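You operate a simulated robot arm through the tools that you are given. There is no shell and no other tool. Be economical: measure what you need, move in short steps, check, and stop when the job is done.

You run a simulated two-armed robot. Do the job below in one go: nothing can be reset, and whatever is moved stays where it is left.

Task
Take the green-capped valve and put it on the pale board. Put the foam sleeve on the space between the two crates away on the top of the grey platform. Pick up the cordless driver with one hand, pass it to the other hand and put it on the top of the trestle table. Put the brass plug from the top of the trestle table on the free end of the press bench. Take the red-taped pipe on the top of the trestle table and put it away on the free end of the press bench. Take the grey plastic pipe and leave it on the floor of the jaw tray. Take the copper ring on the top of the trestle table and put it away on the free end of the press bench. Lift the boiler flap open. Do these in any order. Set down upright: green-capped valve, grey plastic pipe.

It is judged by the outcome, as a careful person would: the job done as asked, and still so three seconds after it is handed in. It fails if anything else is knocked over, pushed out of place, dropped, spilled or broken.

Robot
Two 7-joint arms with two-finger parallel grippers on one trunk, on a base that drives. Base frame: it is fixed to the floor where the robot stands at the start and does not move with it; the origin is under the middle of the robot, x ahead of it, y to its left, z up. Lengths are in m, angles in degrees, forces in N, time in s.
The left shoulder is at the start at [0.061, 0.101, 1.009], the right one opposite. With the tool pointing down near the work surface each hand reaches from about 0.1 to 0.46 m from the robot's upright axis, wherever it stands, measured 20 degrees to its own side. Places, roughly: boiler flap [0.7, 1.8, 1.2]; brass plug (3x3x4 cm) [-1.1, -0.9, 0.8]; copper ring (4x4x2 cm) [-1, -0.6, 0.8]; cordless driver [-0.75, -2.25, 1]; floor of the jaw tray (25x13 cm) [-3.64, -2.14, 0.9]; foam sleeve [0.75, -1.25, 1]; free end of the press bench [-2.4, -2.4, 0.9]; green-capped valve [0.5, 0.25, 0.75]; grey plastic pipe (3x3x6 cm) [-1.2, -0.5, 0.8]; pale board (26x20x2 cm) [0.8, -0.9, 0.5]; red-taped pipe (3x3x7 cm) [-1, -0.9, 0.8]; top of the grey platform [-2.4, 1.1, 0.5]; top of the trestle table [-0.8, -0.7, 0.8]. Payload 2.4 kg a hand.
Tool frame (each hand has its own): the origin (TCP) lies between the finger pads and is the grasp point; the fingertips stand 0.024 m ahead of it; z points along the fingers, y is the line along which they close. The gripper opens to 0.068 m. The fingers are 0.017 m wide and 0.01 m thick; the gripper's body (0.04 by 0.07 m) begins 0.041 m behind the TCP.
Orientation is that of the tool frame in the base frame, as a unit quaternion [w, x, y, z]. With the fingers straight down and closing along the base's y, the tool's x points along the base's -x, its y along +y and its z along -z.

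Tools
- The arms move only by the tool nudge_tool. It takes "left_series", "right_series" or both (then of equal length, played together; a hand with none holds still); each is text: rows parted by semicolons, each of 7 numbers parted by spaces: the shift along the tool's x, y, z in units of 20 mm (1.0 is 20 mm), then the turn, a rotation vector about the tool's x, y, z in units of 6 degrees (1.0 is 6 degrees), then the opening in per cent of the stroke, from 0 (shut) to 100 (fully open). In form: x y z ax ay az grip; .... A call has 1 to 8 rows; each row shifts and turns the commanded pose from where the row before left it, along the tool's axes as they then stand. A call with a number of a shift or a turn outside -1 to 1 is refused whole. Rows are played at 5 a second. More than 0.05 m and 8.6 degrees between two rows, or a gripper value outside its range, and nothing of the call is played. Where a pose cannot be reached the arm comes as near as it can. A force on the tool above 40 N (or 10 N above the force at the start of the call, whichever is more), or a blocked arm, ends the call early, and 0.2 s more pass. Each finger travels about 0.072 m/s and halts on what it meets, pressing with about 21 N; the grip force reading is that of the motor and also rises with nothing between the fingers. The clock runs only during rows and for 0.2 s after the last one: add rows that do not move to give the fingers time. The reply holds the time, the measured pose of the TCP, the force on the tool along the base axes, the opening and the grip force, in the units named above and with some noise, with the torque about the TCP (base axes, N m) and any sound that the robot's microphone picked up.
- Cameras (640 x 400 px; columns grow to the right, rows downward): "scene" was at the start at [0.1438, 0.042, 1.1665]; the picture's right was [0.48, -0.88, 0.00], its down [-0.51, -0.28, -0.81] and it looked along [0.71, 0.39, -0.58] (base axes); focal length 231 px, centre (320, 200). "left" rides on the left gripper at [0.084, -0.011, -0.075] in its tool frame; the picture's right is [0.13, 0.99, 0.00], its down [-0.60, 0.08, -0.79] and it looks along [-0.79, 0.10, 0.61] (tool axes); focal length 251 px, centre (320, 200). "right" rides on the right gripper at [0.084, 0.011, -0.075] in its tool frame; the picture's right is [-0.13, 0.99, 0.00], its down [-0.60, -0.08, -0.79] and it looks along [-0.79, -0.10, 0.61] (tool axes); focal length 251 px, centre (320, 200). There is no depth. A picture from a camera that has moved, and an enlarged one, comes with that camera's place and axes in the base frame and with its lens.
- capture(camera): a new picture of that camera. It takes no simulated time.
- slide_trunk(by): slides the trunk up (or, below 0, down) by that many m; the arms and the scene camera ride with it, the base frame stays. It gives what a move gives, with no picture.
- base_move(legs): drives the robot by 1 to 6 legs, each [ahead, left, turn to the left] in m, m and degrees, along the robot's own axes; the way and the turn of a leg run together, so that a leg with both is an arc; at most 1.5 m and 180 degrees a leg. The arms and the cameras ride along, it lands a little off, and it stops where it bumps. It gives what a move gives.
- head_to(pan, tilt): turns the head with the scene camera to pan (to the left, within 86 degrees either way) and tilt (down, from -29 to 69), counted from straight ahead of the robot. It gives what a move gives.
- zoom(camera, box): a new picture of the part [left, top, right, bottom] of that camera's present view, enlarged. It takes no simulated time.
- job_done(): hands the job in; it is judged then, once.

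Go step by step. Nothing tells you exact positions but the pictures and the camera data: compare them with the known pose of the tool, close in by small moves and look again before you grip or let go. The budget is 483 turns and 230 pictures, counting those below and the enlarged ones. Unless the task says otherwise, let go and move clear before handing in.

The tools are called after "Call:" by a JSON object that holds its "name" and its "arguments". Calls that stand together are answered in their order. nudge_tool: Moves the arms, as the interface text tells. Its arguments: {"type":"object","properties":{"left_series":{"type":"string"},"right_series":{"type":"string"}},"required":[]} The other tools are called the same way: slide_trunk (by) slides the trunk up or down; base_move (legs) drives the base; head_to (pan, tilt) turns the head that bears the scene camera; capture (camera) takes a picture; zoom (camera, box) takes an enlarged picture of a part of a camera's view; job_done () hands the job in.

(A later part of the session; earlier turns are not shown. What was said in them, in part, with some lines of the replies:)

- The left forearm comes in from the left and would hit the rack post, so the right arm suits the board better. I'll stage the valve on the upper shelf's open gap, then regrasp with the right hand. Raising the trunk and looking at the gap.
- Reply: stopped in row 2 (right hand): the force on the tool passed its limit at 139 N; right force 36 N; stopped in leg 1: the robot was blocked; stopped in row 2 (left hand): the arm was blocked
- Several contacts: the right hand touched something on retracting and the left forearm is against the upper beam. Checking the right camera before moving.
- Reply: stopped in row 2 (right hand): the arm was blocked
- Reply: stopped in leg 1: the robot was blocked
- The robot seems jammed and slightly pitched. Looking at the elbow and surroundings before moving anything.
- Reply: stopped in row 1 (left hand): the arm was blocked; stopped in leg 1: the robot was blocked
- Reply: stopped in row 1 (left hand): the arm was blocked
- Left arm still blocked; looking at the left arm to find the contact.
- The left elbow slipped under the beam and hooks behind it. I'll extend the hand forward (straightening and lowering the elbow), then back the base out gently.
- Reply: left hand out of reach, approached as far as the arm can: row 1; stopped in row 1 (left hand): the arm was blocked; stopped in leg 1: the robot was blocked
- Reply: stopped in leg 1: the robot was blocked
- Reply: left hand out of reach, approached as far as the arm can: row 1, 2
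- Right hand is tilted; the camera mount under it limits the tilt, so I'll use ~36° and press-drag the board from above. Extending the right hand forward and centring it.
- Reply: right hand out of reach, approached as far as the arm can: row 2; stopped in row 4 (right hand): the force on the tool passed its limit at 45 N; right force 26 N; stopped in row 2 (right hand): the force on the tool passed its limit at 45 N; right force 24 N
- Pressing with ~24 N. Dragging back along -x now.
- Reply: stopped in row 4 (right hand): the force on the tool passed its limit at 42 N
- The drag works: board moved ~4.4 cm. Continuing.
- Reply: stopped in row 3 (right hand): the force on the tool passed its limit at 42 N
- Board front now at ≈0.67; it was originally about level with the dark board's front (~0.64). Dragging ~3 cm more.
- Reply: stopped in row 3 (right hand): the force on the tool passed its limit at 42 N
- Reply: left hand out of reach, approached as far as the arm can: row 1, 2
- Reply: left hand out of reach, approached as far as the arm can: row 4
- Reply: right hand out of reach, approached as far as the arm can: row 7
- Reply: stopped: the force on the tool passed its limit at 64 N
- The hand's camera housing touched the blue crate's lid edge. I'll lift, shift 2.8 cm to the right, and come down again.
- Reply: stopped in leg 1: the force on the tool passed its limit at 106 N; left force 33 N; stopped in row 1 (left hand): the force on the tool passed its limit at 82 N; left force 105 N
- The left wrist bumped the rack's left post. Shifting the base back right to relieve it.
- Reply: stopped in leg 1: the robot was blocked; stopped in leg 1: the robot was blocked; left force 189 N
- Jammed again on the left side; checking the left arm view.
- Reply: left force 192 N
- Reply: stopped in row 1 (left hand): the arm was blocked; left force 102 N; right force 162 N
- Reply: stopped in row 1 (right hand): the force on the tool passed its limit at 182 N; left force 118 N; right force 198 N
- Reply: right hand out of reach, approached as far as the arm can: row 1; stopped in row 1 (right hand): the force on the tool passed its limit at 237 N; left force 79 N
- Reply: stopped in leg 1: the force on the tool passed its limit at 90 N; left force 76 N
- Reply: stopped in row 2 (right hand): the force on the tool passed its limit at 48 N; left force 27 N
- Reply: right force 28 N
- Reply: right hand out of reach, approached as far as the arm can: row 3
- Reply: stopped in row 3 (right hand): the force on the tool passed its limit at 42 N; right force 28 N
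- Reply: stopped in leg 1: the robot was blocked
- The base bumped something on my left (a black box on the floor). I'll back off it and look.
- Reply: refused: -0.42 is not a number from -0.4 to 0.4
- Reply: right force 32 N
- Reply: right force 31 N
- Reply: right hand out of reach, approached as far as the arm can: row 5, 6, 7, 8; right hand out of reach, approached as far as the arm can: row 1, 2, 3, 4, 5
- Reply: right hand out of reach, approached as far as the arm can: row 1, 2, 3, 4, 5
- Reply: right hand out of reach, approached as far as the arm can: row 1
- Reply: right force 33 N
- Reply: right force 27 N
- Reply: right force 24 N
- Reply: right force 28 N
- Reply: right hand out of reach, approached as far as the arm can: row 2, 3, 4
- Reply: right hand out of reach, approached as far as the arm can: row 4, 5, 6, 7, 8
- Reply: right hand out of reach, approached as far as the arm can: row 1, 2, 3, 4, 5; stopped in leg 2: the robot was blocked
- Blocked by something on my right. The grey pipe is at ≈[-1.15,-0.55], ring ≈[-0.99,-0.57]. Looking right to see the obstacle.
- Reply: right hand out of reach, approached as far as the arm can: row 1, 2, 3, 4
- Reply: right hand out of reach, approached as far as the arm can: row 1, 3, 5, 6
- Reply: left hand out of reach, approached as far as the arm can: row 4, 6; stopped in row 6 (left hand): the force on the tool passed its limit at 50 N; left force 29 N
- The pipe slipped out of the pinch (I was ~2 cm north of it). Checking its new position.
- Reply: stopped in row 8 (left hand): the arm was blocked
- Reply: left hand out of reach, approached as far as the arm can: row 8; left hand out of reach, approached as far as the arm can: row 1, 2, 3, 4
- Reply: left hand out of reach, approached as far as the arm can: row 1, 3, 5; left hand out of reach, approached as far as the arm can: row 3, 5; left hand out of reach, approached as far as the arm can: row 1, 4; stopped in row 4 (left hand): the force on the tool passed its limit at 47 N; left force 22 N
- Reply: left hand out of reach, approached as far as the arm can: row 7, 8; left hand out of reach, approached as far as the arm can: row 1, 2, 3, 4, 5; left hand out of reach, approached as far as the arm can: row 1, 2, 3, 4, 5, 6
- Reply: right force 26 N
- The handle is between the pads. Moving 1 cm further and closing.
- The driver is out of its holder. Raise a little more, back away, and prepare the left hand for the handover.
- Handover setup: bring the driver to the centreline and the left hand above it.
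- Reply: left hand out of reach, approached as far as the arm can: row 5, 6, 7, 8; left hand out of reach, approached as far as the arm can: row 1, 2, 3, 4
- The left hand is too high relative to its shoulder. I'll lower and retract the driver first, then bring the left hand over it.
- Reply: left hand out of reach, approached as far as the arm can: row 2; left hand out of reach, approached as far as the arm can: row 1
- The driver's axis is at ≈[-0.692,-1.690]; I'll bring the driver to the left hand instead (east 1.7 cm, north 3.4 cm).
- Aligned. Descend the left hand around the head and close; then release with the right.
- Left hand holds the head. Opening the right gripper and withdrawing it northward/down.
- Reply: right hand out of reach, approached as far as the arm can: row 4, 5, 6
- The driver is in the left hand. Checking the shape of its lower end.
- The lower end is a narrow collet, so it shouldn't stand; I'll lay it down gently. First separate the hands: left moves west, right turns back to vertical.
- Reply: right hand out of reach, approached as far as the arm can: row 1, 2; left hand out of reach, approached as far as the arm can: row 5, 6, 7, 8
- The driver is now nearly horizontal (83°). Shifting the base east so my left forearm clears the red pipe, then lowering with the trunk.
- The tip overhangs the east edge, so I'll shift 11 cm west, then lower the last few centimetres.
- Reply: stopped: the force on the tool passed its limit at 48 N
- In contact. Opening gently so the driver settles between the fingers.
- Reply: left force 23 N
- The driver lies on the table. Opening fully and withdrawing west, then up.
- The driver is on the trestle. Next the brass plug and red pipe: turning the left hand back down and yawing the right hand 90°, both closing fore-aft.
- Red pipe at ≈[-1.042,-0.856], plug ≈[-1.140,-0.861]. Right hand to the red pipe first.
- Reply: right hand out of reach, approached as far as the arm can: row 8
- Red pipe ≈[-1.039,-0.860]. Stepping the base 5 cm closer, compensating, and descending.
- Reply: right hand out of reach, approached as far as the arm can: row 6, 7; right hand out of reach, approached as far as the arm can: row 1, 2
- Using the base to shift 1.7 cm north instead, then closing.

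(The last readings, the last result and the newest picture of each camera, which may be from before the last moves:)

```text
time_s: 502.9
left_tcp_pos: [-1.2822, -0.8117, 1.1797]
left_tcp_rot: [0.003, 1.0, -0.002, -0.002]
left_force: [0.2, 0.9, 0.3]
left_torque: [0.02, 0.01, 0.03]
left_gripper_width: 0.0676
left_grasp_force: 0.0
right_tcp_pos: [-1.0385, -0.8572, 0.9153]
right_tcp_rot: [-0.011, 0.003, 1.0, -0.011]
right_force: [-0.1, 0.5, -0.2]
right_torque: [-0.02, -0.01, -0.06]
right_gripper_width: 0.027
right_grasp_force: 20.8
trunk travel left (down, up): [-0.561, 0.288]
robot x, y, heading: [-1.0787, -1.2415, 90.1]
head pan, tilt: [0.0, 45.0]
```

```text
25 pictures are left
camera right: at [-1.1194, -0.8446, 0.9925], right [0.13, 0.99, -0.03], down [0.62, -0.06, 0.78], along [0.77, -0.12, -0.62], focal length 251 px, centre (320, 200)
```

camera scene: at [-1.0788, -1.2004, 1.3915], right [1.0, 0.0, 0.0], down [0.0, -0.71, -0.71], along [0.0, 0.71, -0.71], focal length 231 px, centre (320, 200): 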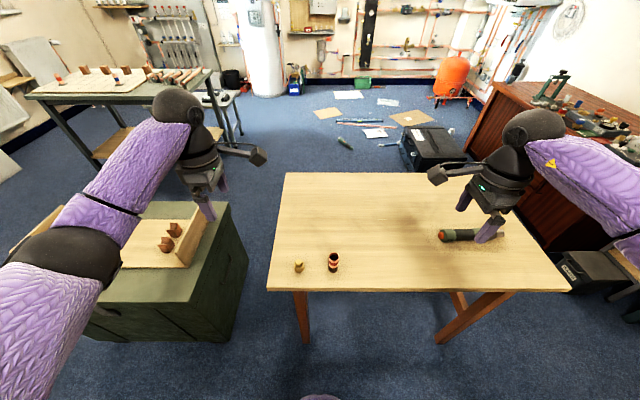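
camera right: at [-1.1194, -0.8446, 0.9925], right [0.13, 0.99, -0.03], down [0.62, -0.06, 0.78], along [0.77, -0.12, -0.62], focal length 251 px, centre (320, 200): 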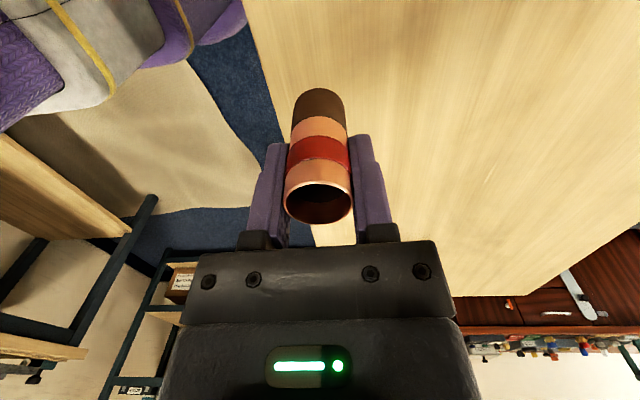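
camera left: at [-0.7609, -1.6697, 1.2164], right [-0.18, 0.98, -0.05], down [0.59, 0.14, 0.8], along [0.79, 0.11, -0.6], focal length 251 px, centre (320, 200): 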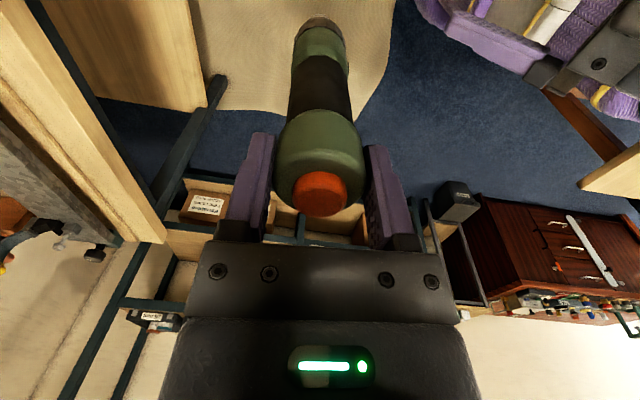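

Red pipe held. Moving the right hand east and up, lowering the trunk, and bringing the left hand over the plug.

Call:
{"name": "nudge_tool", "arguments": {"right_series": "-1 0 -1 0 0 0 0; -1 0 -1 0 0 0 0; -1 0 -1 0 0 0 0; -1 0 -1 0 0 0 0; -1 0 -1 0 0 0 0; -1 0 -1 0 0 0 0; -1 0 -1 0 0 0 0; -1 0 -1 0 0 0 0", "left_series": "1 0.3 0 0 0 0 100; 1 0.3 0 0 0 0 100; 1 0.3 0 0 0 0 100; 1 0.3 0 0 0 0 100; 1 0.3 0 0 0 0 100; 1 0.3 0 0 0 0 100; 1 0.3 0 0 0 0 100; 0.05 0.3 0 0 0 0 100"}}

Call:
{"name": "slide_trunk", "arguments": {"by": -0.22}}

Call:
{"name": "nudge_tool", "arguments": {"left_series": "0 0 1 0 0 0 100; 0 0 1 0 0 0 100; 0 0 0.5 0 0 0 100; 0 0 0 0 0 0 100"}}

Call:
{"name": "capture", "arguments": {"camera": "left"}}

Call:
{"name": "capture", "arguments": {"camera": "scene"}}

```text
time_s: 504.7
left_tcp_pos: [-1.1413, -0.8592, 1.1802]
left_tcp_rot: [0.002, 1.0, 0.0, -0.003]
left_force: [1.9, 0.2, -0.1]
left_torque: [-0.01, -0.03, -0.01]
left_gripper_width: 0.068
left_grasp_force: 0.0
right_tcp_pos: [-0.8799, -0.7823, 1.0343]
right_tcp_rot: [-0.011, 0.002, 1.0, -0.012]
right_force: [-0.9, 0.3, -0.7]
right_torque: [0.0, -0.03, -0.04]
right_gripper_width: 0.0269
right_grasp_force: 20.8
right hand out of reach, approached as far as the arm can: row 1, 2, 3, 4, 5, 6, 7, 8
trunk travel left (down, up): [-0.561, 0.288]
robot x, y, heading: [-1.0785, -1.2362, 89.9]
head pan, tilt: [0.0, 45.0]
```

```text
time_s: 507.1
left_tcp_pos: [-1.1413, -0.861, 0.961]
left_tcp_rot: [0.002, 1.0, -0.001, -0.002]
left_force: [0.9, -0.3, 0.4]
left_torque: [0.04, 0.01, -0.01]
left_gripper_width: 0.068
left_grasp_force: 0.1
right_tcp_pos: [-0.882, -0.7885, 0.7851]
right_tcp_rot: [-0.01, 0.003, 0.999, -0.044]
right_force: [-2.9, -11.2, 19.7]
right_torque: [0.07, 0.01, -0.04]
right_gripper_width: 0.0268
right_grasp_force: 20.6
trunk travel left (down, up): [-0.341, 0.508]
robot x, y, heading: [-1.0838, -1.2397, 90.0]
head pan, tilt: [0.0, 45.0]
stopped: the force on the tool passed its limit at 41 N (the readings are from after the stop); the commanded pose is now the measured one
```

```text
time_s: 508.1
left_tcp_pos: [-1.1413, -0.8611, 0.9106]
left_tcp_rot: [0.002, 1.0, 0.001, -0.001]
left_force: [0.1, 0.3, 0.1]
left_torque: [-0.01, 0.0, -0.01]
left_gripper_width: 0.0682
left_grasp_force: 0.1
right_tcp_pos: [-0.8804, -0.7878, 0.7857]
right_tcp_rot: [-0.011, 0.004, 0.999, -0.043]
right_force: [-2.4, -7.4, 24.6]
right_torque: [0.23, -0.01, 0.0]
right_gripper_width: 0.0271
right_grasp_force: 21.5
trunk travel left (down, up): [-0.341, 0.508]
robot x, y, heading: [-1.0797, -1.2386, 90.3]
head pan, tilt: [0.0, 45.0]
```

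```text
24 pictures are left
camera left: at [-1.0564, -0.8506, 0.9857], right [0.13, -0.99, 0.0], down [-0.6, -0.08, 0.8], along [-0.79, -0.1, -0.61], focal length 251 px, centre (320, 200)
```

left: 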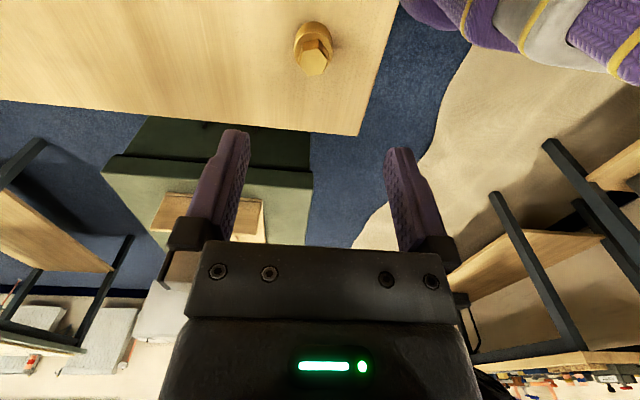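

```text
23 pictures are left
camera scene: at [-1.0795, -1.1192, 1.2711], right [1.0, 0.0, 0.0], down [0.0, -0.71, -0.71], along [0.0, 0.71, -0.71], focal length 231 px, centre (320, 200)
```

scene: 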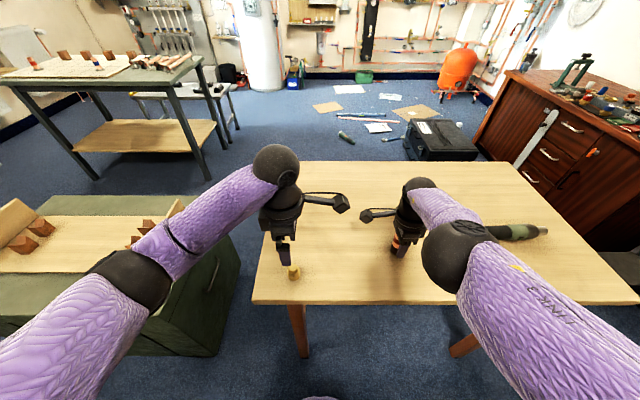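

Plug is at ≈[-1.138,-0.860], right under the left hand. Descending (and lifting the right hand off the table).

Call:
{"name": "nudge_tool", "arguments": {"left_series": "0.1 0 1 0 0 0 100; 0 0 1 0 0 0 100; 0 0 1 0 0 0 100; 0 0 1 0 0 0 100; 0 0 1 0 0 0 100; 0 0 0.9 0 0 0 100; 0 0 0 0 0 0 100", "right_series": "0 0 -1 0 0 0 0; 0 0 -1 0 0 0 0; 0 0 -1 0 0 0 0; 0 0 -1 0 0 0 0; 0 0 0 0 0 0 0; 0 0 0 0 0 0 0; 0 0 0 0 0 0 0"}}

Call:
{"name": "capture", "arguments": {"camera": "left"}}

```text
time_s: 509.7
left_tcp_pos: [-1.1387, -0.8606, 0.7918]
left_tcp_rot: [0.002, 1.0, -0.001, -0.001]
left_force: [-0.2, -0.6, 0.1]
left_torque: [0.0, 0.02, 0.0]
left_gripper_width: 0.0678
left_grasp_force: 0.0
right_tcp_pos: [-0.8775, -0.763, 0.8586]
right_tcp_rot: [-0.01, 0.004, 0.999, -0.046]
right_force: [0.7, 0.1, -1.2]
right_torque: [-0.04, 0.02, 0.01]
right_gripper_width: 0.027
right_grasp_force: 20.8
right hand out of reach, approached as far as the arm can: row 1, 2, 3, 4
trunk travel left (down, up): [-0.341, 0.508]
robot x, y, heading: [-1.0815, -1.2385, 90.1]
head pan, tilt: [0.0, 45.0]
```

```text
22 pictures are left
camera left: at [-1.0546, -0.8506, 0.867], right [0.13, -0.99, 0.01], down [-0.6, -0.07, 0.8], along [-0.79, -0.11, -0.61], focal length 251 px, centre (320, 200)
```

left: 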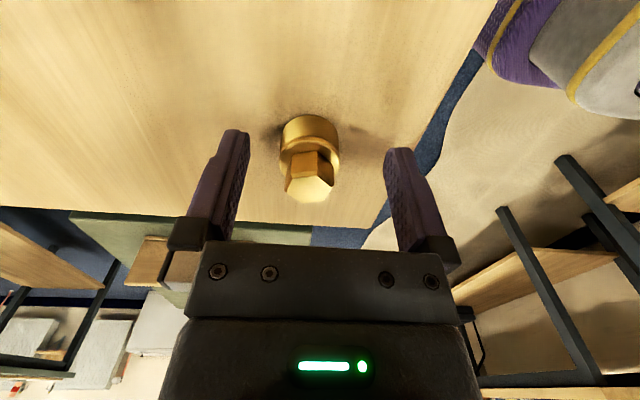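

Plug centred. Closing and lifting.

Call:
{"name": "nudge_tool", "arguments": {"left_series": "0 0 0 0 0 0 60; 0 0 0 0 0 0 0; 0 0 0 0 0 0 0; 0 0 0 0 0 0 0; 0 0 0 0 0 0 0"}}

Call:
{"name": "slide_trunk", "arguments": {"by": 0.2}}

Call:
{"name": "base_move", "arguments": {"legs": [[-0.3, 0, 0]]}}

Call:
{"name": "capture", "arguments": {"camera": "scene"}}

```text
time_s: 510.9
left_tcp_pos: [-1.1392, -0.8618, 0.7909]
left_tcp_rot: [0.002, 1.0, 0.001, -0.002]
left_force: [-0.6, 0.4, 0.0]
left_torque: [-0.01, 0.03, 0.0]
left_gripper_width: 0.0287
left_grasp_force: 21.5
right_tcp_pos: [-0.8773, -0.7621, 0.8584]
right_tcp_rot: [-0.011, 0.004, 0.999, -0.046]
right_force: [-1.1, -0.3, 0.5]
right_torque: [0.01, 0.03, -0.04]
right_gripper_width: 0.027
right_grasp_force: 21.0
trunk travel left (down, up): [-0.341, 0.508]
robot x, y, heading: [-1.0792, -1.2381, 89.9]
head pan, tilt: [0.0, 45.0]
```

```text
time_s: 513.0
left_tcp_pos: [-1.1394, -0.8606, 0.9925]
left_tcp_rot: [0.004, 1.0, 0.0, -0.003]
left_force: [0.4, 0.6, -1.0]
left_torque: [-0.01, 0.01, -0.02]
left_gripper_width: 0.0287
left_grasp_force: 20.9
right_tcp_pos: [-0.8767, -0.7632, 1.0841]
right_tcp_rot: [-0.012, 0.004, 1.0, -0.018]
right_force: [0.4, -0.3, -0.2]
right_torque: [0.0, 0.0, 0.03]
right_gripper_width: 0.0271
right_grasp_force: 21.0
trunk travel left (down, up): [-0.541, 0.308]
robot x, y, heading: [-1.0767, -1.24, 90.2]
head pan, tilt: [0.0, 45.0]
```

```text
time_s: 515.1
left_tcp_pos: [-1.1381, -1.1575, 0.9923]
left_tcp_rot: [0.002, 1.0, 0.0, -0.002]
left_force: [-0.8, -0.1, -0.1]
left_torque: [-0.01, 0.0, 0.0]
left_gripper_width: 0.0289
left_grasp_force: 21.0
right_tcp_pos: [-0.8776, -1.0601, 1.0862]
right_tcp_rot: [-0.011, 0.004, 1.0, -0.017]
right_force: [0.5, -0.3, 0.0]
right_torque: [0.01, 0.0, 0.04]
right_gripper_width: 0.027
right_grasp_force: 21.4
trunk travel left (down, up): [-0.541, 0.308]
robot x, y, heading: [-1.0772, -1.5339, 90.0]
head pan, tilt: [0.0, 45.0]
```

```text
21 pictures are left
camera scene: at [-1.0777, -1.4371, 1.4719], right [1.0, 0.0, 0.0], down [0.0, -0.71, -0.71], along [0.0, 0.71, -0.71], focal length 231 px, centre (320, 200)
```

scene: 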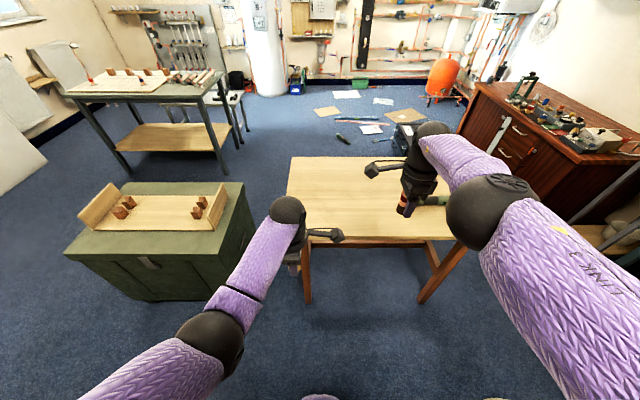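

Both plug (left) and red pipe (right) are held. Raising the left hand, then turning around and driving to the press bench.

Call:
{"name": "nudge_tool", "arguments": {"left_series": "0 0 -1 0 0 0 0; 0 0 -1 0 0 0 0; 0 0 -1 0 0 0 0; 0 0 -1 0 0 0 0; 0 0 -1 0 0 0 0; 0 0 -1 0 0 0 0; 0 0 -1 0 0 0 0"}}

Call:
{"name": "base_move", "arguments": {"legs": [[0.12, 0, 0], [0, 0, 180], [0, -1.42, 0]]}}

Call:
{"name": "nudge_tool", "arguments": {"left_series": "0 0 0 0.84 0 0 0; 0 0 0 0.84 0 0 0; 0 0 0 0.84 0 0 0; 0 0 0 0.84 0 0 0", "right_series": "0 0 -1 -0.84 0 0 0; 0 0 -1 -0.84 0 0 0; 0 0 -1 -0.84 0 0 0; 0 0 0 -0.84 0 0 0"}}

Call:
{"name": "head_to", "arguments": {"pan": 0, "tilt": 42}}

Call:
{"name": "capture", "arguments": {"camera": "scene"}}

```text
time_s: 516.7
left_tcp_pos: [-1.1388, -1.154, 1.1333]
left_tcp_rot: [0.004, 1.0, 0.001, -0.004]
left_force: [0.4, 0.9, -0.1]
left_torque: [-0.03, 0.02, 0.03]
left_gripper_width: 0.029
left_grasp_force: 20.9
right_tcp_pos: [-0.8763, -1.0602, 1.0855]
right_tcp_rot: [-0.011, 0.004, 1.0, -0.018]
right_force: [0.0, 0.1, 0.0]
right_torque: [0.02, 0.04, 0.0]
right_gripper_width: 0.027
right_grasp_force: 21.0
trunk travel left (down, up): [-0.541, 0.308]
robot x, y, heading: [-1.0808, -1.5337, 90.0]
head pan, tilt: [0.0, 45.0]
```

```text
time_s: 531.9
left_tcp_pos: [-2.468, -1.7392, 1.1325]
left_tcp_rot: [0.002, 0.032, 0.999, 0.003]
left_force: [0.0, 0.3, -0.1]
left_torque: [0.01, 0.0, 0.02]
left_gripper_width: 0.0288
left_grasp_force: 20.6
right_tcp_pos: [-2.7356, -1.8185, 1.0854]
right_tcp_rot: [-0.017, 0.999, -0.035, 0.012]
right_force: [0.1, 0.4, -1.5]
right_torque: [0.03, 0.0, 0.0]
right_gripper_width: 0.0269
right_grasp_force: 20.8
trunk travel left (down, up): [-0.541, 0.308]
robot x, y, heading: [-2.5069, -1.3559, -93.2]
head pan, tilt: [0.0, 45.0]
```

```text
time_s: 532.9
left_tcp_pos: [-2.4688, -1.7388, 1.1324]
left_tcp_rot: [-0.003, 0.032, 0.984, -0.173]
left_force: [0.3, -1.4, -1.0]
left_torque: [0.01, 0.02, 0.0]
left_gripper_width: 0.0288
left_grasp_force: 21.7
right_tcp_pos: [-2.7496, -1.8787, 1.1394]
right_tcp_rot: [0.159, 0.987, -0.036, 0.005]
right_force: [0.7, 0.3, -0.4]
right_torque: [0.01, 0.01, 0.01]
right_gripper_width: 0.0269
right_grasp_force: 20.3
right hand out of reach, approached as far as the arm can: row 1, 2, 3, 4
trunk travel left (down, up): [-0.541, 0.308]
robot x, y, heading: [-2.5058, -1.3575, -93.7]
head pan, tilt: [0.0, 45.0]
```

```text
time_s: 533.5
left_tcp_pos: [-2.4682, -1.7396, 1.1334]
left_tcp_rot: [-0.003, 0.031, 0.985, -0.171]
left_force: [-0.1, -0.4, -0.2]
left_torque: [0.0, -0.01, -0.01]
left_gripper_width: 0.0286
left_grasp_force: 20.8
right_tcp_pos: [-2.75, -1.8767, 1.1398]
right_tcp_rot: [0.157, 0.987, -0.036, 0.006]
right_force: [0.3, -0.7, -1.1]
right_torque: [0.01, -0.03, -0.01]
right_gripper_width: 0.0269
right_grasp_force: 20.6
trunk travel left (down, up): [-0.541, 0.308]
robot x, y, heading: [-2.5043, -1.3596, -93.5]
head pan, tilt: [0.0, 42.0]
```

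```text
20 pictures are left
camera scene: at [-2.5104, -1.459, 1.4761], right [-1.0, 0.06, 0.0], down [0.04, 0.67, -0.74], along [-0.04, -0.74, -0.67], focal length 231 px, centre (320, 200)
```

scene: 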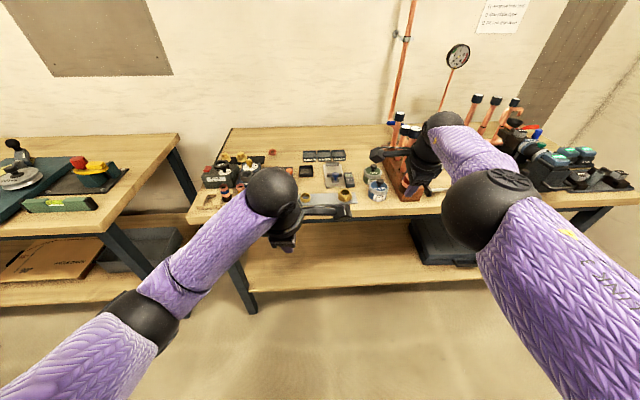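

I'll place the pipe first: shift east, move the right hand inward, lower the trunk a little and look.

Call:
{"name": "base_move", "arguments": {"legs": [[0, 0.17, 3.5]]}}

Call:
{"name": "nudge_tool", "arguments": {"right_series": "1 0 0 0 0 0 0; 1 0 0 0 0 0 0; 1 0 0 0 0 0 0; 1 0 0 0 0 0 0; 1 0 0 0 0 0 0; 1 0 0 0 0 0 0"}}

Call:
{"name": "slide_trunk", "arguments": {"by": -0.08}}

Call:
{"name": "base_move", "arguments": {"legs": [[0.3, 0, 0]]}}

```text
time_s: 535.0
left_tcp_pos: [-2.2731, -1.743, 1.1331]
left_tcp_rot: [0.001, 0.002, 0.985, -0.172]
left_force: [0.7, -0.4, 0.0]
left_torque: [0.0, -0.01, 0.0]
left_gripper_width: 0.0287
left_grasp_force: 20.8
right_tcp_pos: [-2.5455, -1.8983, 1.1392]
right_tcp_rot: [0.157, 0.988, -0.007, 0.01]
right_force: [0.8, -0.2, -0.8]
right_torque: [0.01, 0.03, -0.03]
right_gripper_width: 0.0268
right_grasp_force: 21.3
trunk travel left (down, up): [-0.541, 0.308]
robot x, y, heading: [-2.3343, -1.3606, -90.0]
head pan, tilt: [0.0, 42.0]
```

```text
time_s: 536.4
left_tcp_pos: [-2.2729, -1.7417, 1.132]
left_tcp_rot: [0.001, 0.002, 0.985, -0.172]
left_force: [0.2, -0.4, -1.3]
left_torque: [0.02, 0.02, -0.04]
left_gripper_width: 0.0287
left_grasp_force: 20.8
right_tcp_pos: [-2.4258, -1.8948, 1.1416]
right_tcp_rot: [0.157, 0.987, -0.007, 0.01]
right_force: [1.6, -0.6, 0.2]
right_torque: [0.0, 0.01, -0.01]
right_gripper_width: 0.0268
right_grasp_force: 21.1
right hand out of reach, approached as far as the arm can: row 6
trunk travel left (down, up): [-0.541, 0.308]
robot x, y, heading: [-2.3327, -1.3641, -90.0]
head pan, tilt: [0.0, 42.0]
```

```text
time_s: 537.6
left_tcp_pos: [-2.2744, -1.7422, 1.0517]
left_tcp_rot: [0.002, 0.002, 0.985, -0.173]
left_force: [0.5, -0.8, -0.7]
left_torque: [-0.01, -0.02, 0.0]
left_gripper_width: 0.0291
left_grasp_force: 21.4
right_tcp_pos: [-2.4259, -1.8967, 1.0535]
right_tcp_rot: [0.149, 0.989, -0.007, 0.01]
right_force: [0.3, -0.1, 0.1]
right_torque: [0.01, 0.04, 0.07]
right_gripper_width: 0.0273
right_grasp_force: 21.1
trunk travel left (down, up): [-0.461, 0.388]
robot x, y, heading: [-2.334, -1.3596, -90.0]
head pan, tilt: [0.0, 42.0]
```

```text
time_s: 539.6
left_tcp_pos: [-2.2759, -2.0421, 1.0515]
left_tcp_rot: [0.001, 0.002, 0.985, -0.172]
left_force: [0.9, -1.3, -0.2]
left_torque: [0.0, 0.03, -0.03]
left_gripper_width: 0.0286
left_grasp_force: 21.4
right_tcp_pos: [-2.4257, -2.1966, 1.0527]
right_tcp_rot: [0.147, 0.989, -0.007, 0.009]
right_force: [-0.2, -0.3, -0.7]
right_torque: [0.01, -0.03, 0.02]
right_gripper_width: 0.0269
right_grasp_force: 21.8
trunk travel left (down, up): [-0.461, 0.388]
robot x, y, heading: [-2.3326, -1.6623, -90.1]
head pan, tilt: [0.0, 42.0]
```

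Call:
{"name": "nudge_tool", "arguments": {"right_series": "-0.75 0 0 0 0 0 0; -0.75 0 0 0 0 0 0", "left_series": "0 0 -0.7 0 0 0 0; 0 0 -0.7 0 0 0 0"}}

Call:
{"name": "base_move", "arguments": {"legs": [[0.14, 0, 0]]}}

Call:
{"name": "base_move", "arguments": {"legs": [[0.045, 0, 0]]}}

Call:
{"name": "capture", "arguments": {"camera": "right"}}

Call:
{"name": "capture", "arguments": {"camera": "scene"}}

```text
time_s: 540.2
left_tcp_pos: [-2.2743, -2.0323, 1.0795]
left_tcp_rot: [0.002, 0.002, 0.985, -0.172]
left_force: [0.5, -0.2, -0.9]
left_torque: [0.0, -0.02, 0.0]
left_gripper_width: 0.0293
left_grasp_force: 21.0
right_tcp_pos: [-2.4574, -2.1988, 1.0507]
right_tcp_rot: [0.147, 0.989, -0.006, 0.01]
right_force: [-0.5, -0.4, -0.5]
right_torque: [0.05, 0.02, 0.01]
right_gripper_width: 0.0268
right_grasp_force: 20.8
right hand out of reach, approached as far as the arm can: row 2
trunk travel left (down, up): [-0.461, 0.388]
robot x, y, heading: [-2.3347, -1.6603, -90.1]
head pan, tilt: [0.0, 42.0]
```

```text
time_s: 541.5
left_tcp_pos: [-2.2747, -2.1765, 1.0787]
left_tcp_rot: [0.002, 0.002, 0.985, -0.172]
left_force: [-0.1, -0.5, -0.9]
left_torque: [0.01, 0.02, 0.02]
left_gripper_width: 0.0288
left_grasp_force: 20.8
right_tcp_pos: [-2.4562, -2.3417, 1.0486]
right_tcp_rot: [0.147, 0.989, -0.008, 0.01]
right_force: [0.4, 0.0, -0.8]
right_torque: [0.0, -0.01, -0.01]
right_gripper_width: 0.0269
right_grasp_force: 21.1
trunk travel left (down, up): [-0.461, 0.388]
robot x, y, heading: [-2.3338, -1.803, -90.0]
head pan, tilt: [0.0, 42.0]
```

```text
time_s: 542.5
left_tcp_pos: [-2.2742, -2.2217, 1.078]
left_tcp_rot: [0.001, 0.001, 0.985, -0.172]
left_force: [0.2, -0.8, -0.3]
left_torque: [0.0, -0.03, 0.02]
left_gripper_width: 0.0288
left_grasp_force: 21.3
right_tcp_pos: [-2.4554, -2.3878, 1.0489]
right_tcp_rot: [0.147, 0.989, -0.008, 0.01]
right_force: [-0.5, 0.0, -0.3]
right_torque: [0.04, 0.06, -0.02]
right_gripper_width: 0.027
right_grasp_force: 20.8
trunk travel left (down, up): [-0.461, 0.388]
robot x, y, heading: [-2.3369, -1.8464, -89.8]
head pan, tilt: [0.0, 42.0]
```

```text
19 pictures are left
camera right: at [-2.373, -2.3776, 1.1265], right [-0.14, -0.95, 0.29], down [-0.62, 0.31, 0.72], along [-0.77, -0.07, -0.63], focal length 251 px, centre (320, 200)
```

right: 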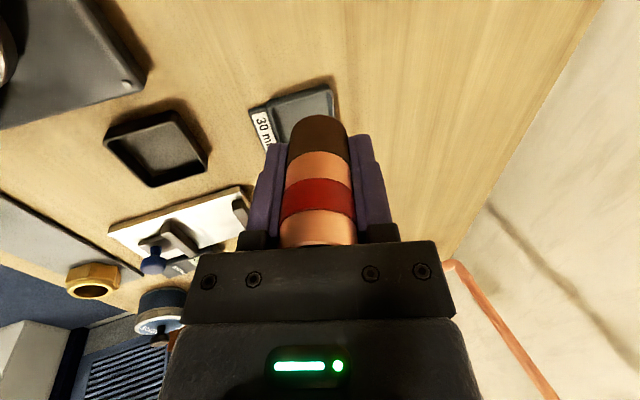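

```text
18 pictures are left
camera scene: at [-2.3332, -1.9595, 1.3957], right [-1.0, 0.0, 0.0], down [0.0, 0.67, -0.74], along [0.0, -0.74, -0.67], focal length 231 px, centre (320, 200)
```

scene: 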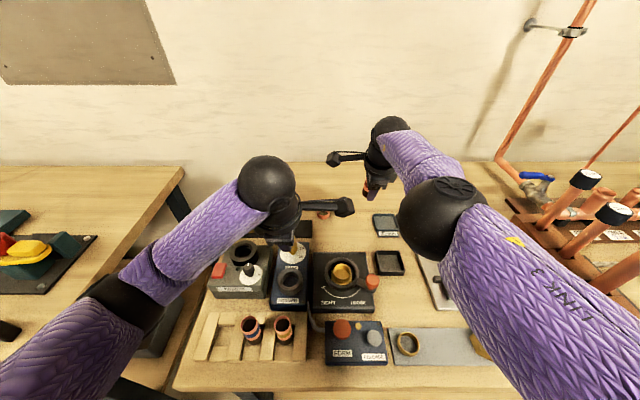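

The 30 mm tray is close on the right, so I'll shift the pipe 3 cm east, go 2.5 cm deeper, and descend.

Call:
{"name": "nudge_tool", "arguments": {"right_series": "0.75 0 0 0 0 0 0; 0.75 0 0 0 0 0 0"}}

Call:
{"name": "base_move", "arguments": {"legs": [[0.025, 0, 0]]}}

Call:
{"name": "nudge_tool", "arguments": {"right_series": "0 -0.29 0.956 0 0 0 0; 0 -0.29 0.956 0 0 0 0; 0 -0.29 0.956 0 0 0 0; 0 -0.29 0.956 0 0 0 0; 0 -0.1 0.3 0 0 0 0; 0 0 0 0 0 0 0"}}

Call:
{"name": "zoom", "arguments": {"camera": "scene", "box": [270, 150, 430, 250]}}

```text
time_s: 543.1
left_tcp_pos: [-2.2745, -2.2214, 1.0784]
left_tcp_rot: [0.002, 0.002, 0.985, -0.171]
left_force: [0.2, 0.3, 0.3]
left_torque: [0.0, 0.0, -0.01]
left_gripper_width: 0.029
left_grasp_force: 21.6
right_tcp_pos: [-2.4249, -2.3846, 1.0494]
right_tcp_rot: [0.147, 0.989, -0.008, 0.01]
right_force: [0.2, 0.4, 0.4]
right_torque: [-0.03, -0.01, -0.03]
right_gripper_width: 0.0271
right_grasp_force: 20.9
trunk travel left (down, up): [-0.461, 0.388]
robot x, y, heading: [-2.3356, -1.8506, -90.0]
head pan, tilt: [0.0, 42.0]
```

```text
time_s: 543.9
left_tcp_pos: [-2.2753, -2.2467, 1.0793]
left_tcp_rot: [0.001, 0.001, 0.985, -0.171]
left_force: [0.3, -0.3, -1.3]
left_torque: [-0.02, -0.02, 0.02]
left_gripper_width: 0.0286
left_grasp_force: 20.8
right_tcp_pos: [-2.4268, -2.4114, 1.049]
right_tcp_rot: [0.146, 0.989, -0.007, 0.01]
right_force: [-0.5, -1.0, 0.4]
right_torque: [0.01, 0.0, 0.01]
right_gripper_width: 0.0271
right_grasp_force: 20.9
trunk travel left (down, up): [-0.461, 0.388]
robot x, y, heading: [-2.3334, -1.8761, -89.8]
head pan, tilt: [0.0, 42.0]
```

```text
time_s: 545.3
left_tcp_pos: [-2.275, -2.246, 1.08]
left_tcp_rot: [0.002, 0.002, 0.985, -0.172]
left_force: [-0.3, 0.0, -0.5]
left_torque: [0.02, -0.01, -0.02]
left_gripper_width: 0.0289
left_grasp_force: 20.9
right_tcp_pos: [-2.4268, -2.3923, 0.9612]
right_tcp_rot: [0.148, 0.989, -0.007, 0.01]
right_force: [-0.2, 0.1, -0.9]
right_torque: [-0.01, -0.01, -0.02]
right_gripper_width: 0.0268
right_grasp_force: 21.8
right hand out of reach, approached as far as the arm can: row 1, 3, 4
trunk travel left (down, up): [-0.461, 0.388]
robot x, y, heading: [-2.3354, -1.8762, -89.8]
head pan, tilt: [0.0, 42.0]
```

```text
4.00 times, centred on (350, 200) of scene
camera zoom: at [-2.3334, -1.9833, 1.3958], right [-1.0, 0.0, 0.0], down [0.0, 0.67, -0.74], along [0.0, -0.74, -0.67], focal length 925 px, centre (200, 200)
```

zoom: 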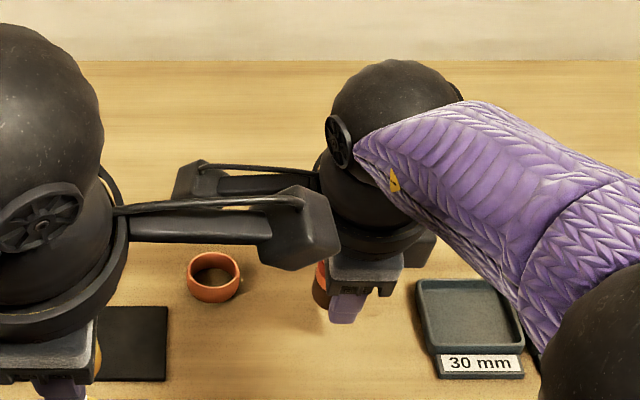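

Call:
{"name": "nudge_tool", "arguments": {"right_series": "0 -0.06 0.2 0 0 0 0; 0 -0.06 0.2 0 0 0 0; 0 -0.06 0.2 0 0 0 0; 0 -0.06 0.2 0 0 0 0"}}

```text
time_s: 546.3
left_tcp_pos: [-2.2743, -2.2466, 1.0785]
left_tcp_rot: [0.002, 0.002, 0.985, -0.172]
left_force: [0.7, -0.1, -0.7]
left_torque: [0.03, 0.02, -0.01]
left_gripper_width: 0.0289
left_grasp_force: 20.7
right_tcp_pos: [-2.4278, -2.3893, 0.9472]
right_tcp_rot: [0.147, 0.989, -0.007, 0.01]
right_force: [-0.2, 0.0, 0.7]
right_torque: [0.01, -0.02, 0.04]
right_gripper_width: 0.0271
right_grasp_force: 21.0
right hand out of reach, approached as far as the arm can: row 3
trunk travel left (down, up): [-0.461, 0.388]
robot x, y, heading: [-2.3349, -1.8741, -89.9]
head pan, tilt: [0.0, 42.0]
```

Call:
{"name": "nudge_tool", "arguments": {"right_series": "0 -0.05 0.15 0 0 0 0; 0 -0.05 0.15 0 0 0 0; 0 -0.05 0.15 0 0 0 0"}}

```text
time_s: 547.1
left_tcp_pos: [-2.2738, -2.2447, 1.0779]
left_tcp_rot: [0.002, 0.001, 0.985, -0.172]
left_force: [0.4, 1.2, -0.6]
left_torque: [0.01, 0.01, -0.03]
left_gripper_width: 0.0288
left_grasp_force: 21.8
right_tcp_pos: [-2.4289, -2.3882, 0.9411]
right_tcp_rot: [0.147, 0.989, -0.006, 0.009]
right_force: [0.5, 0.1, 0.1]
right_torque: [0.0, 0.02, 0.01]
right_gripper_width: 0.0273
right_grasp_force: 21.2
right hand out of reach, approached as far as the arm can: row 2
trunk travel left (down, up): [-0.461, 0.388]
robot x, y, heading: [-2.3329, -1.8738, -90.1]
head pan, tilt: [0.0, 42.0]
```

Call:
{"name": "nudge_tool", "arguments": {"right_series": "0 -0.05 0.15 0 0 0 0; 0 -0.05 0.15 0 0 0 0; 0 -0.05 0.15 0 0 0 0; 0 -0.05 0.15 0 0 0 0"}}

```text
time_s: 548.1
left_tcp_pos: [-2.2749, -2.2455, 1.0788]
left_tcp_rot: [0.003, 0.002, 0.985, -0.171]
left_force: [-0.4, 0.5, -0.8]
left_torque: [0.02, -0.01, 0.0]
left_gripper_width: 0.0287
left_grasp_force: 21.1
right_tcp_pos: [-2.4287, -2.3842, 0.9333]
right_tcp_rot: [0.148, 0.989, -0.006, 0.01]
right_force: [0.1, -0.1, -0.9]
right_torque: [0.0, 0.01, 0.01]
right_gripper_width: 0.0265
right_grasp_force: 20.9
right hand out of reach, approached as far as the arm can: row 1, 4
trunk travel left (down, up): [-0.461, 0.388]
robot x, y, heading: [-2.3329, -1.8798, -90.1]
head pan, tilt: [0.0, 42.0]
```

Call:
{"name": "nudge_tool", "arguments": {"right_series": "0 -0.05 0.15 0 0 0 0; 0 -0.05 0.15 0 0 0 0; 0 -0.05 0.15 0 0 0 0; 0 -0.05 0.15 0 0 0 0"}}

Call:
{"name": "zoom", "arguments": {"camera": "scene", "box": [270, 170, 430, 270]}}

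```text
time_s: 548.8
left_tcp_pos: [-2.2731, -2.2432, 1.0796]
left_tcp_rot: [0.002, 0.002, 0.985, -0.172]
left_force: [-0.7, 0.9, 0.0]
left_torque: [0.04, 0.0, -0.01]
left_gripper_width: 0.029
left_grasp_force: 20.5
right_tcp_pos: [-2.4289, -2.3835, 0.9301]
right_tcp_rot: [0.155, 0.988, -0.007, 0.01]
right_force: [-0.2, 3.7, 15.3]
right_torque: [0.36, 0.14, 0.01]
right_gripper_width: 0.0268
right_grasp_force: 21.3
right hand out of reach, approached as far as the arm can: row 3
trunk travel left (down, up): [-0.461, 0.388]
robot x, y, heading: [-2.3333, -1.8759, -90.2]
head pan, tilt: [0.0, 42.0]
stopped in row 3 (right hand): the force on the tool passed its limit at 46 N (the readings are from after the stop); the commanded pose is now the measured one
```

```text
4.00 times, centred on (350, 220) of scene
camera zoom: at [-2.3331, -1.9813, 1.3961], right [-1.0, 0.0, 0.0], down [0.0, 0.67, -0.74], along [0.0, -0.74, -0.67], focal length 925 px, centre (200, 120)
```

zoom: 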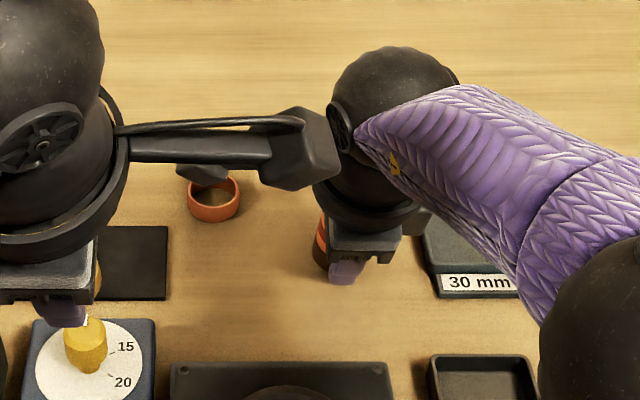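

Contact. Opening gradually so the pipe can settle upright between the fingers.

Call:
{"name": "nudge_tool", "arguments": {"right_series": "0 0 -0.1 0 0 0 0; 0 0 0 0 0 0 44; 0 0 0 0 0 0 50; 0 0 0 0 0 0 60; 0 0 0 0 0 0 80; 0 0 0 0 0 0 100; 0 0 0 0 0 0 100; 0 0 0 0 0 0 100"}}

Call:
{"name": "capture", "arguments": {"camera": "right"}}

```text
time_s: 550.5
left_tcp_pos: [-2.2746, -2.246, 1.0789]
left_tcp_rot: [0.002, 0.001, 0.985, -0.172]
left_force: [-0.8, -0.1, -1.4]
left_torque: [0.02, 0.04, 0.0]
left_gripper_width: 0.0288
left_grasp_force: 21.4
right_tcp_pos: [-2.4293, -2.3885, 0.9346]
right_tcp_rot: [0.159, 0.987, -0.007, 0.01]
right_force: [-0.4, -16.3, 21.4]
right_torque: [0.05, 0.14, 0.11]
right_gripper_width: 0.052
right_grasp_force: 0.0
trunk travel left (down, up): [-0.461, 0.388]
robot x, y, heading: [-2.3381, -1.8746, -89.9]
head pan, tilt: [0.0, 42.0]
stopped in row 8 (right hand): the force on the tool passed its limit at 41 N (the readings are from after the stop); the commanded pose is now the measured one
```

```text
15 pictures are left
camera right: at [-2.3469, -2.376, 1.0111], right [-0.15, -0.94, 0.31], down [-0.62, 0.33, 0.71], along [-0.77, -0.09, -0.63], focal length 251 px, centre (320, 200)
```

right: 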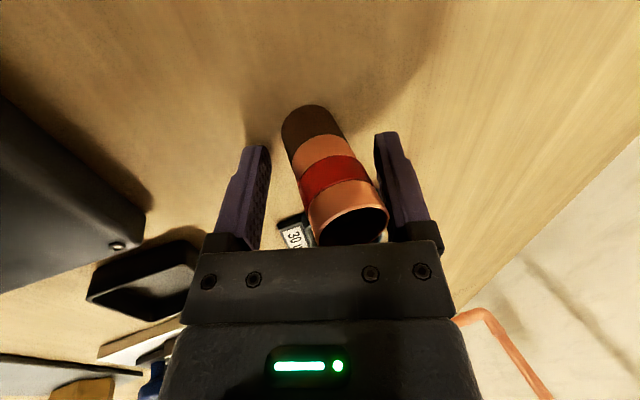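

The pipe appears upright between the fingers. Raising the right hand straight up.

Call:
{"name": "nudge_tool", "arguments": {"right_series": "0 0.15 -0.48 0 0 0 100; 0 0.15 -0.48 0 0 0 100; 0 0.25 -0.9 0 0 0 100; 0 0.25 -0.9 0 0 0 100; 0 0.29 -0.95 0 0 0 100; 0 0.29 -0.95 0 0 0 100; 0 0.29 -0.95 0 0 0 100; 0 0 0 0 0 0 100"}}

Call:
{"name": "zoom", "arguments": {"camera": "scene", "box": [270, 170, 430, 270]}}

```text
time_s: 552.2
left_tcp_pos: [-2.2746, -2.2455, 1.079]
left_tcp_rot: [0.002, 0.002, 0.985, -0.171]
left_force: [-0.8, -0.1, 0.0]
left_torque: [0.02, 0.01, 0.0]
left_gripper_width: 0.0288
left_grasp_force: 20.6
right_tcp_pos: [-2.4329, -2.3838, 1.0483]
right_tcp_rot: [0.155, 0.988, -0.007, 0.01]
right_force: [0.0, -0.2, -0.5]
right_torque: [-0.01, 0.0, -0.04]
right_gripper_width: 0.068
right_grasp_force: 0.1
trunk travel left (down, up): [-0.461, 0.388]
robot x, y, heading: [-2.3336, -1.8748, -90.1]
head pan, tilt: [0.0, 42.0]
```

```text
4.00 times, centred on (350, 220) of scene
camera zoom: at [-2.3333, -1.9838, 1.3958], right [-1.0, 0.0, 0.0], down [0.0, 0.67, -0.74], along [0.0, -0.74, -0.67], focal length 925 px, centre (200, 120)
```

zoom: 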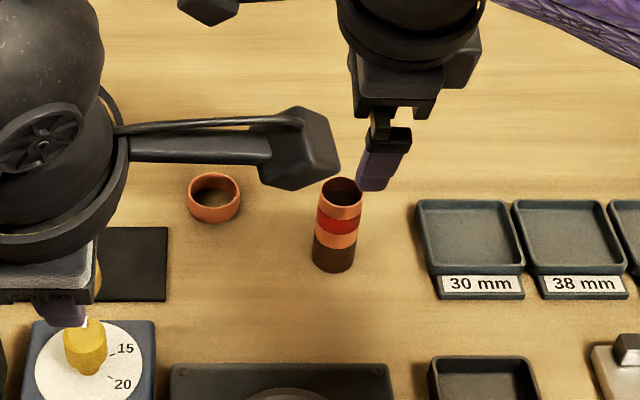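

The red pipe stands upright on the free end. Now the plug: shift the base 10 cm west and extend the left hand to [-2.38,-2.345].

Call:
{"name": "base_move", "arguments": {"legs": [[0, -0.1, 0]]}}

Call:
{"name": "nudge_tool", "arguments": {"left_series": "0 -0.94 0.339 0 0 0 0; 0 -0.94 0.339 0 0 0 0; 0 -0.94 0.339 0 0 0 0; 0 -0.94 0.339 0 0 0 0; 0 -0.94 0.339 0 0 0 0; 0 0.339 0.94 0 0 0 0; 0 0.339 0.94 0 0 0 0; 0 0.339 0.94 0 0 0 0"}}

Call:
{"name": "zoom", "arguments": {"camera": "scene", "box": [230, 160, 390, 260]}}

```text
time_s: 553.4
left_tcp_pos: [-2.3758, -2.246, 1.0802]
left_tcp_rot: [0.003, 0.001, 0.985, -0.173]
left_force: [-0.3, -0.2, -1.0]
left_torque: [-0.01, -0.02, 0.03]
left_gripper_width: 0.0287
left_grasp_force: 20.8
right_tcp_pos: [-2.533, -2.3835, 1.0479]
right_tcp_rot: [0.156, 0.988, -0.006, 0.011]
right_force: [-0.4, -0.1, 0.9]
right_torque: [-0.01, -0.02, 0.0]
right_gripper_width: 0.0678
right_grasp_force: 0.1
trunk travel left (down, up): [-0.461, 0.388]
robot x, y, heading: [-2.4327, -1.8719, -90.1]
head pan, tilt: [0.0, 42.0]
```

```text
time_s: 555.2
left_tcp_pos: [-2.3726, -2.3459, 1.0198]
left_tcp_rot: [0.003, 0.002, 0.985, -0.172]
left_force: [0.0, -1.0, 0.7]
left_torque: [0.03, -0.01, -0.01]
left_gripper_width: 0.0286
left_grasp_force: 20.6
right_tcp_pos: [-2.5321, -2.3826, 1.0483]
right_tcp_rot: [0.155, 0.988, -0.006, 0.011]
right_force: [0.6, -0.3, -0.4]
right_torque: [0.03, 0.0, 0.04]
right_gripper_width: 0.0682
right_grasp_force: 0.1
trunk travel left (down, up): [-0.461, 0.388]
robot x, y, heading: [-2.4319, -1.875, -90.1]
head pan, tilt: [0.0, 42.0]
```

```text
4.00 times, centred on (310, 210) of scene
camera zoom: at [-2.4328, -1.9838, 1.3958], right [-1.0, 0.0, 0.0], down [0.0, 0.67, -0.74], along [0.0, -0.74, -0.67], focal length 925 px, centre (360, 160)
```

zoom: 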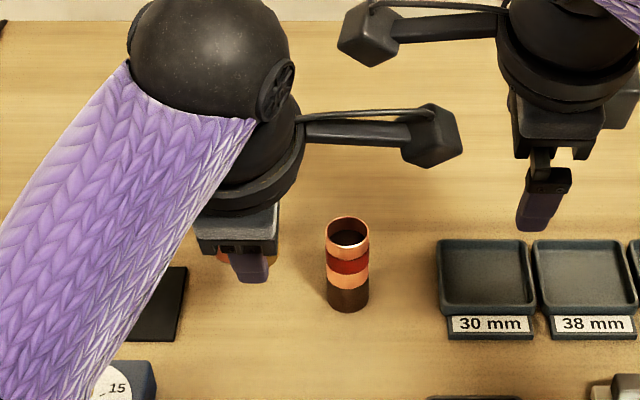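

Call:
{"name": "nudge_tool", "arguments": {"left_series": "0 0.339 0.94 0 0 0 0; 0 0.339 0.94 0 0 0 0; 0 0.339 0.94 0 0 0 0; 0 0.15 0.42 0 0 0 0; 0 0.07 0.2 0 0 0 0; 0 0.07 0.2 0 0 0 0; 0 0.07 0.2 0 0 0 0"}}

```text
time_s: 556.8
left_tcp_pos: [-2.3729, -2.3458, 0.9368]
left_tcp_rot: [0.003, 0.001, 0.985, -0.172]
left_force: [0.2, 0.9, -1.1]
left_torque: [0.01, 0.04, -0.01]
left_gripper_width: 0.0287
left_grasp_force: 21.5
right_tcp_pos: [-2.5318, -2.382, 1.0483]
right_tcp_rot: [0.155, 0.988, -0.006, 0.011]
right_force: [0.5, 0.6, -0.4]
right_torque: [0.03, 0.01, 0.01]
right_gripper_width: 0.0679
right_grasp_force: 0.0
trunk travel left (down, up): [-0.461, 0.388]
robot x, y, heading: [-2.4334, -1.876, -89.9]
head pan, tilt: [0.0, 42.0]
```

Call:
{"name": "nudge_tool", "arguments": {"left_series": "0 0.05 0.15 0 0 0 0; 0 0.05 0.15 0 0 0 0; 0 0.05 0.15 0 0 0 0; 0 0.05 0.15 0 0 0 0; 0 0.05 0.15 0 0 0 0"}}

```text
time_s: 557.8
left_tcp_pos: [-2.3737, -2.3487, 0.9319]
left_tcp_rot: [0.001, 0.002, 0.984, -0.178]
left_force: [1.5, 9.3, 16.7]
left_torque: [0.45, -0.01, -0.06]
left_gripper_width: 0.0289
left_grasp_force: 21.3
right_tcp_pos: [-2.5301, -2.3821, 1.0508]
right_tcp_rot: [0.158, 0.987, -0.006, 0.01]
right_force: [-0.5, -0.9, -0.1]
right_torque: [-0.01, -0.01, 0.0]
right_gripper_width: 0.0682
right_grasp_force: 0.1
trunk travel left (down, up): [-0.461, 0.388]
robot x, y, heading: [-2.4378, -1.8739, -89.9]
head pan, tilt: [0.0, 42.0]
stopped in row 5 (left hand): the force on the tool passed its limit at 46 N (the readings are from after the stop); the commanded pose is now the measured one
```

Contact. Releasing the plug gradually, then raising straight up.

Call:
{"name": "nudge_tool", "arguments": {"left_series": "0 0 -0.15 0 0 0 0; 0 0 0 0 0 0 46; 0 0 0 0 0 0 52; 0 0 -0.1 0 0 0 65; 0 0 -0.1 0 0 0 80; 0 0 -0.1 0 0 0 95; 0 0 0 0 0 0 95"}}

Call:
{"name": "nudge_tool", "arguments": {"left_series": "0 -0.15 -0.47 0 0 0 100; 0 -0.17 -0.47 0 0 0 100; 0 -0.3 -0.9 0 0 0 100; 0 -0.339 -0.94 0 0 0 100; 0 -0.339 -0.94 0 0 0 100; 0 -0.339 -0.94 0 0 0 100; 0 -0.339 -0.94 0 0 0 100"}}

Call:
{"name": "zoom", "arguments": {"camera": "scene", "box": [230, 160, 390, 260]}}

```text
time_s: 559.4
left_tcp_pos: [-2.3733, -2.3459, 0.9374]
left_tcp_rot: [0.001, 0.002, 0.984, -0.177]
left_force: [0.0, 0.2, 0.4]
left_torque: [0.01, 0.01, -0.02]
left_gripper_width: 0.0642
left_grasp_force: 0.1
right_tcp_pos: [-2.532, -2.3827, 1.0491]
right_tcp_rot: [0.156, 0.988, -0.006, 0.011]
right_force: [0.8, 0.4, 0.3]
right_torque: [0.0, -0.03, 0.03]
right_gripper_width: 0.0681
right_grasp_force: 0.0
trunk travel left (down, up): [-0.461, 0.388]
robot x, y, heading: [-2.4355, -1.8756, -90.1]
head pan, tilt: [0.0, 42.0]
```

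```text
time_s: 561.0
left_tcp_pos: [-2.3735, -2.344, 1.0578]
left_tcp_rot: [0.002, 0.002, 0.984, -0.177]
left_force: [0.1, 0.4, -0.4]
left_torque: [0.02, -0.01, 0.01]
left_gripper_width: 0.0682
left_grasp_force: 0.0
right_tcp_pos: [-2.532, -2.383, 1.0479]
right_tcp_rot: [0.156, 0.988, -0.006, 0.01]
right_force: [0.0, 0.0, 0.0]
right_torque: [-0.04, 0.02, 0.02]
right_gripper_width: 0.0682
right_grasp_force: 0.1
trunk travel left (down, up): [-0.461, 0.388]
robot x, y, heading: [-2.4325, -1.8766, -90.0]
head pan, tilt: [0.0, 42.0]
```

```text
4.00 times, centred on (310, 210) of scene
camera zoom: at [-2.4329, -1.9838, 1.3958], right [-1.0, 0.0, 0.0], down [0.0, 0.67, -0.74], along [0.0, -0.74, -0.67], focal length 925 px, centre (360, 160)
```

zoom: 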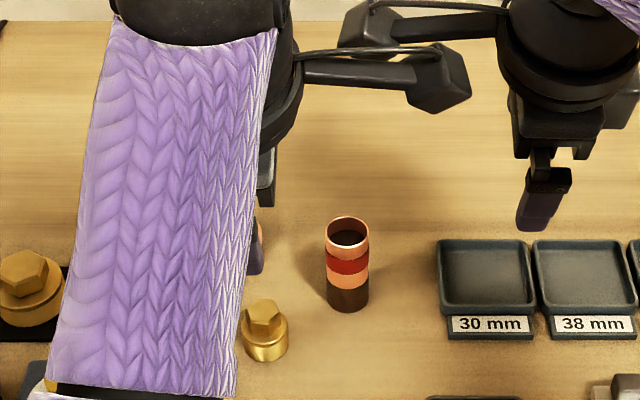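

Plug is standing too. Raise and back away, then a final look.

Call:
{"name": "slide_trunk", "arguments": {"by": 0.12}}

Call:
{"name": "base_move", "arguments": {"legs": [[-0.45, 0, 0]]}}

Call:
{"name": "head_to", "arguments": {"pan": 5, "tilt": 30}}

Call:
{"name": "zoom", "arguments": {"camera": "scene", "box": [220, 120, 460, 270]}}

```text
time_s: 562.5
left_tcp_pos: [-2.3738, -2.3437, 1.1774]
left_tcp_rot: [0.001, 0.002, 0.984, -0.178]
left_force: [-0.2, -0.5, -0.2]
left_torque: [0.04, -0.02, 0.01]
left_gripper_width: 0.068
left_grasp_force: 0.1
right_tcp_pos: [-2.5327, -2.385, 1.1679]
right_tcp_rot: [0.156, 0.988, -0.005, 0.01]
right_force: [0.3, -0.3, -0.5]
right_torque: [0.02, 0.02, -0.02]
right_gripper_width: 0.0678
right_grasp_force: 0.0
trunk travel left (down, up): [-0.581, 0.268]
robot x, y, heading: [-2.4365, -1.8753, -90.1]
head pan, tilt: [0.0, 42.0]
```

```text
time_s: 565.2
left_tcp_pos: [-2.3743, -1.8958, 1.1774]
left_tcp_rot: [0.002, 0.001, 0.984, -0.178]
left_force: [0.0, -0.2, -0.1]
left_torque: [-0.02, -0.01, 0.03]
left_gripper_width: 0.068
left_grasp_force: 0.0
right_tcp_pos: [-2.5301, -1.9371, 1.1685]
right_tcp_rot: [0.157, 0.988, -0.005, 0.011]
right_force: [-0.5, 0.4, -0.2]
right_torque: [-0.01, 0.02, 0.03]
right_gripper_width: 0.0679
right_grasp_force: 0.1
trunk travel left (down, up): [-0.581, 0.268]
robot x, y, heading: [-2.4359, -1.4285, -89.8]
head pan, tilt: [0.0, 42.0]
```

```text
time_s: 566.0
left_tcp_pos: [-2.3745, -1.8969, 1.1757]
left_tcp_rot: [0.002, 0.002, 0.984, -0.177]
left_force: [-0.4, -0.3, -0.1]
left_torque: [0.01, -0.02, -0.03]
left_gripper_width: 0.068
left_grasp_force: 0.0
right_tcp_pos: [-2.5315, -1.9371, 1.1684]
right_tcp_rot: [0.156, 0.988, -0.005, 0.01]
right_force: [-0.2, 0.0, 0.4]
right_torque: [-0.02, 0.01, 0.02]
right_gripper_width: 0.068
right_grasp_force: 0.0
trunk travel left (down, up): [-0.581, 0.268]
robot x, y, heading: [-2.4355, -1.4243, -89.8]
head pan, tilt: [5.0, 30.0]
```

```text
2.67 times, centred on (340, 195) of scene
camera zoom: at [-2.4256, -1.5349, 1.5344], right [-1.0, -0.09, 0.0], down [-0.04, 0.5, -0.87], along [0.08, -0.86, -0.5], focal length 617 px, centre (267, 213)
```

zoom: 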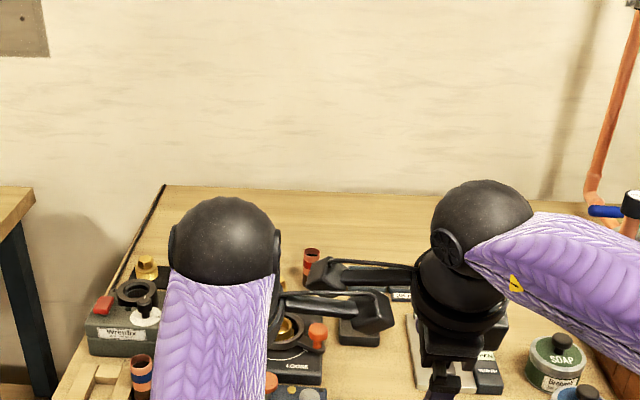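

All eight jobs look done in the pictures I took, and both hands are empty and clear of the bench. I'm handing the job in.

Call:
{"name": "job_done", "arguments": {}}

```text
The job is handed in.
```

I finished all eight jobs, and both hands are empty and clear. I checked each result in a picture after it was done, but I did not go back round to all of them at the end.

- **Green-capped valve:** it stands upright on the pale board. On the first try I pushed the board back about 10 cm, then dragged it back to within about a centimetre of where it was.
- **Foam sleeve:** it lies on the grey platform, clear of the sleeves already there.
- **Cordless driver:** I lifted it with the right hand, passed it to the left and laid it on the trestle table. I laid it flat because its lower end is too narrow to stand on.
- **Brass plug, red-taped pipe and copper ring:** all three are on the free end of the press bench.
- **Grey plastic pipe:** it stands upright on the floor of the jaw tray.
- **Boiler flap:** it is open and stays open. It is hinged at the bottom, so it swung down rather than lifting up.

**Bumps along the way:** while at the storage rack my arms pressed hard against the rack and the blue crate. Near the workbench my base bumped the black box on the floor. None of these looked moved in the pictures afterwards, but I could not measure them exactly.
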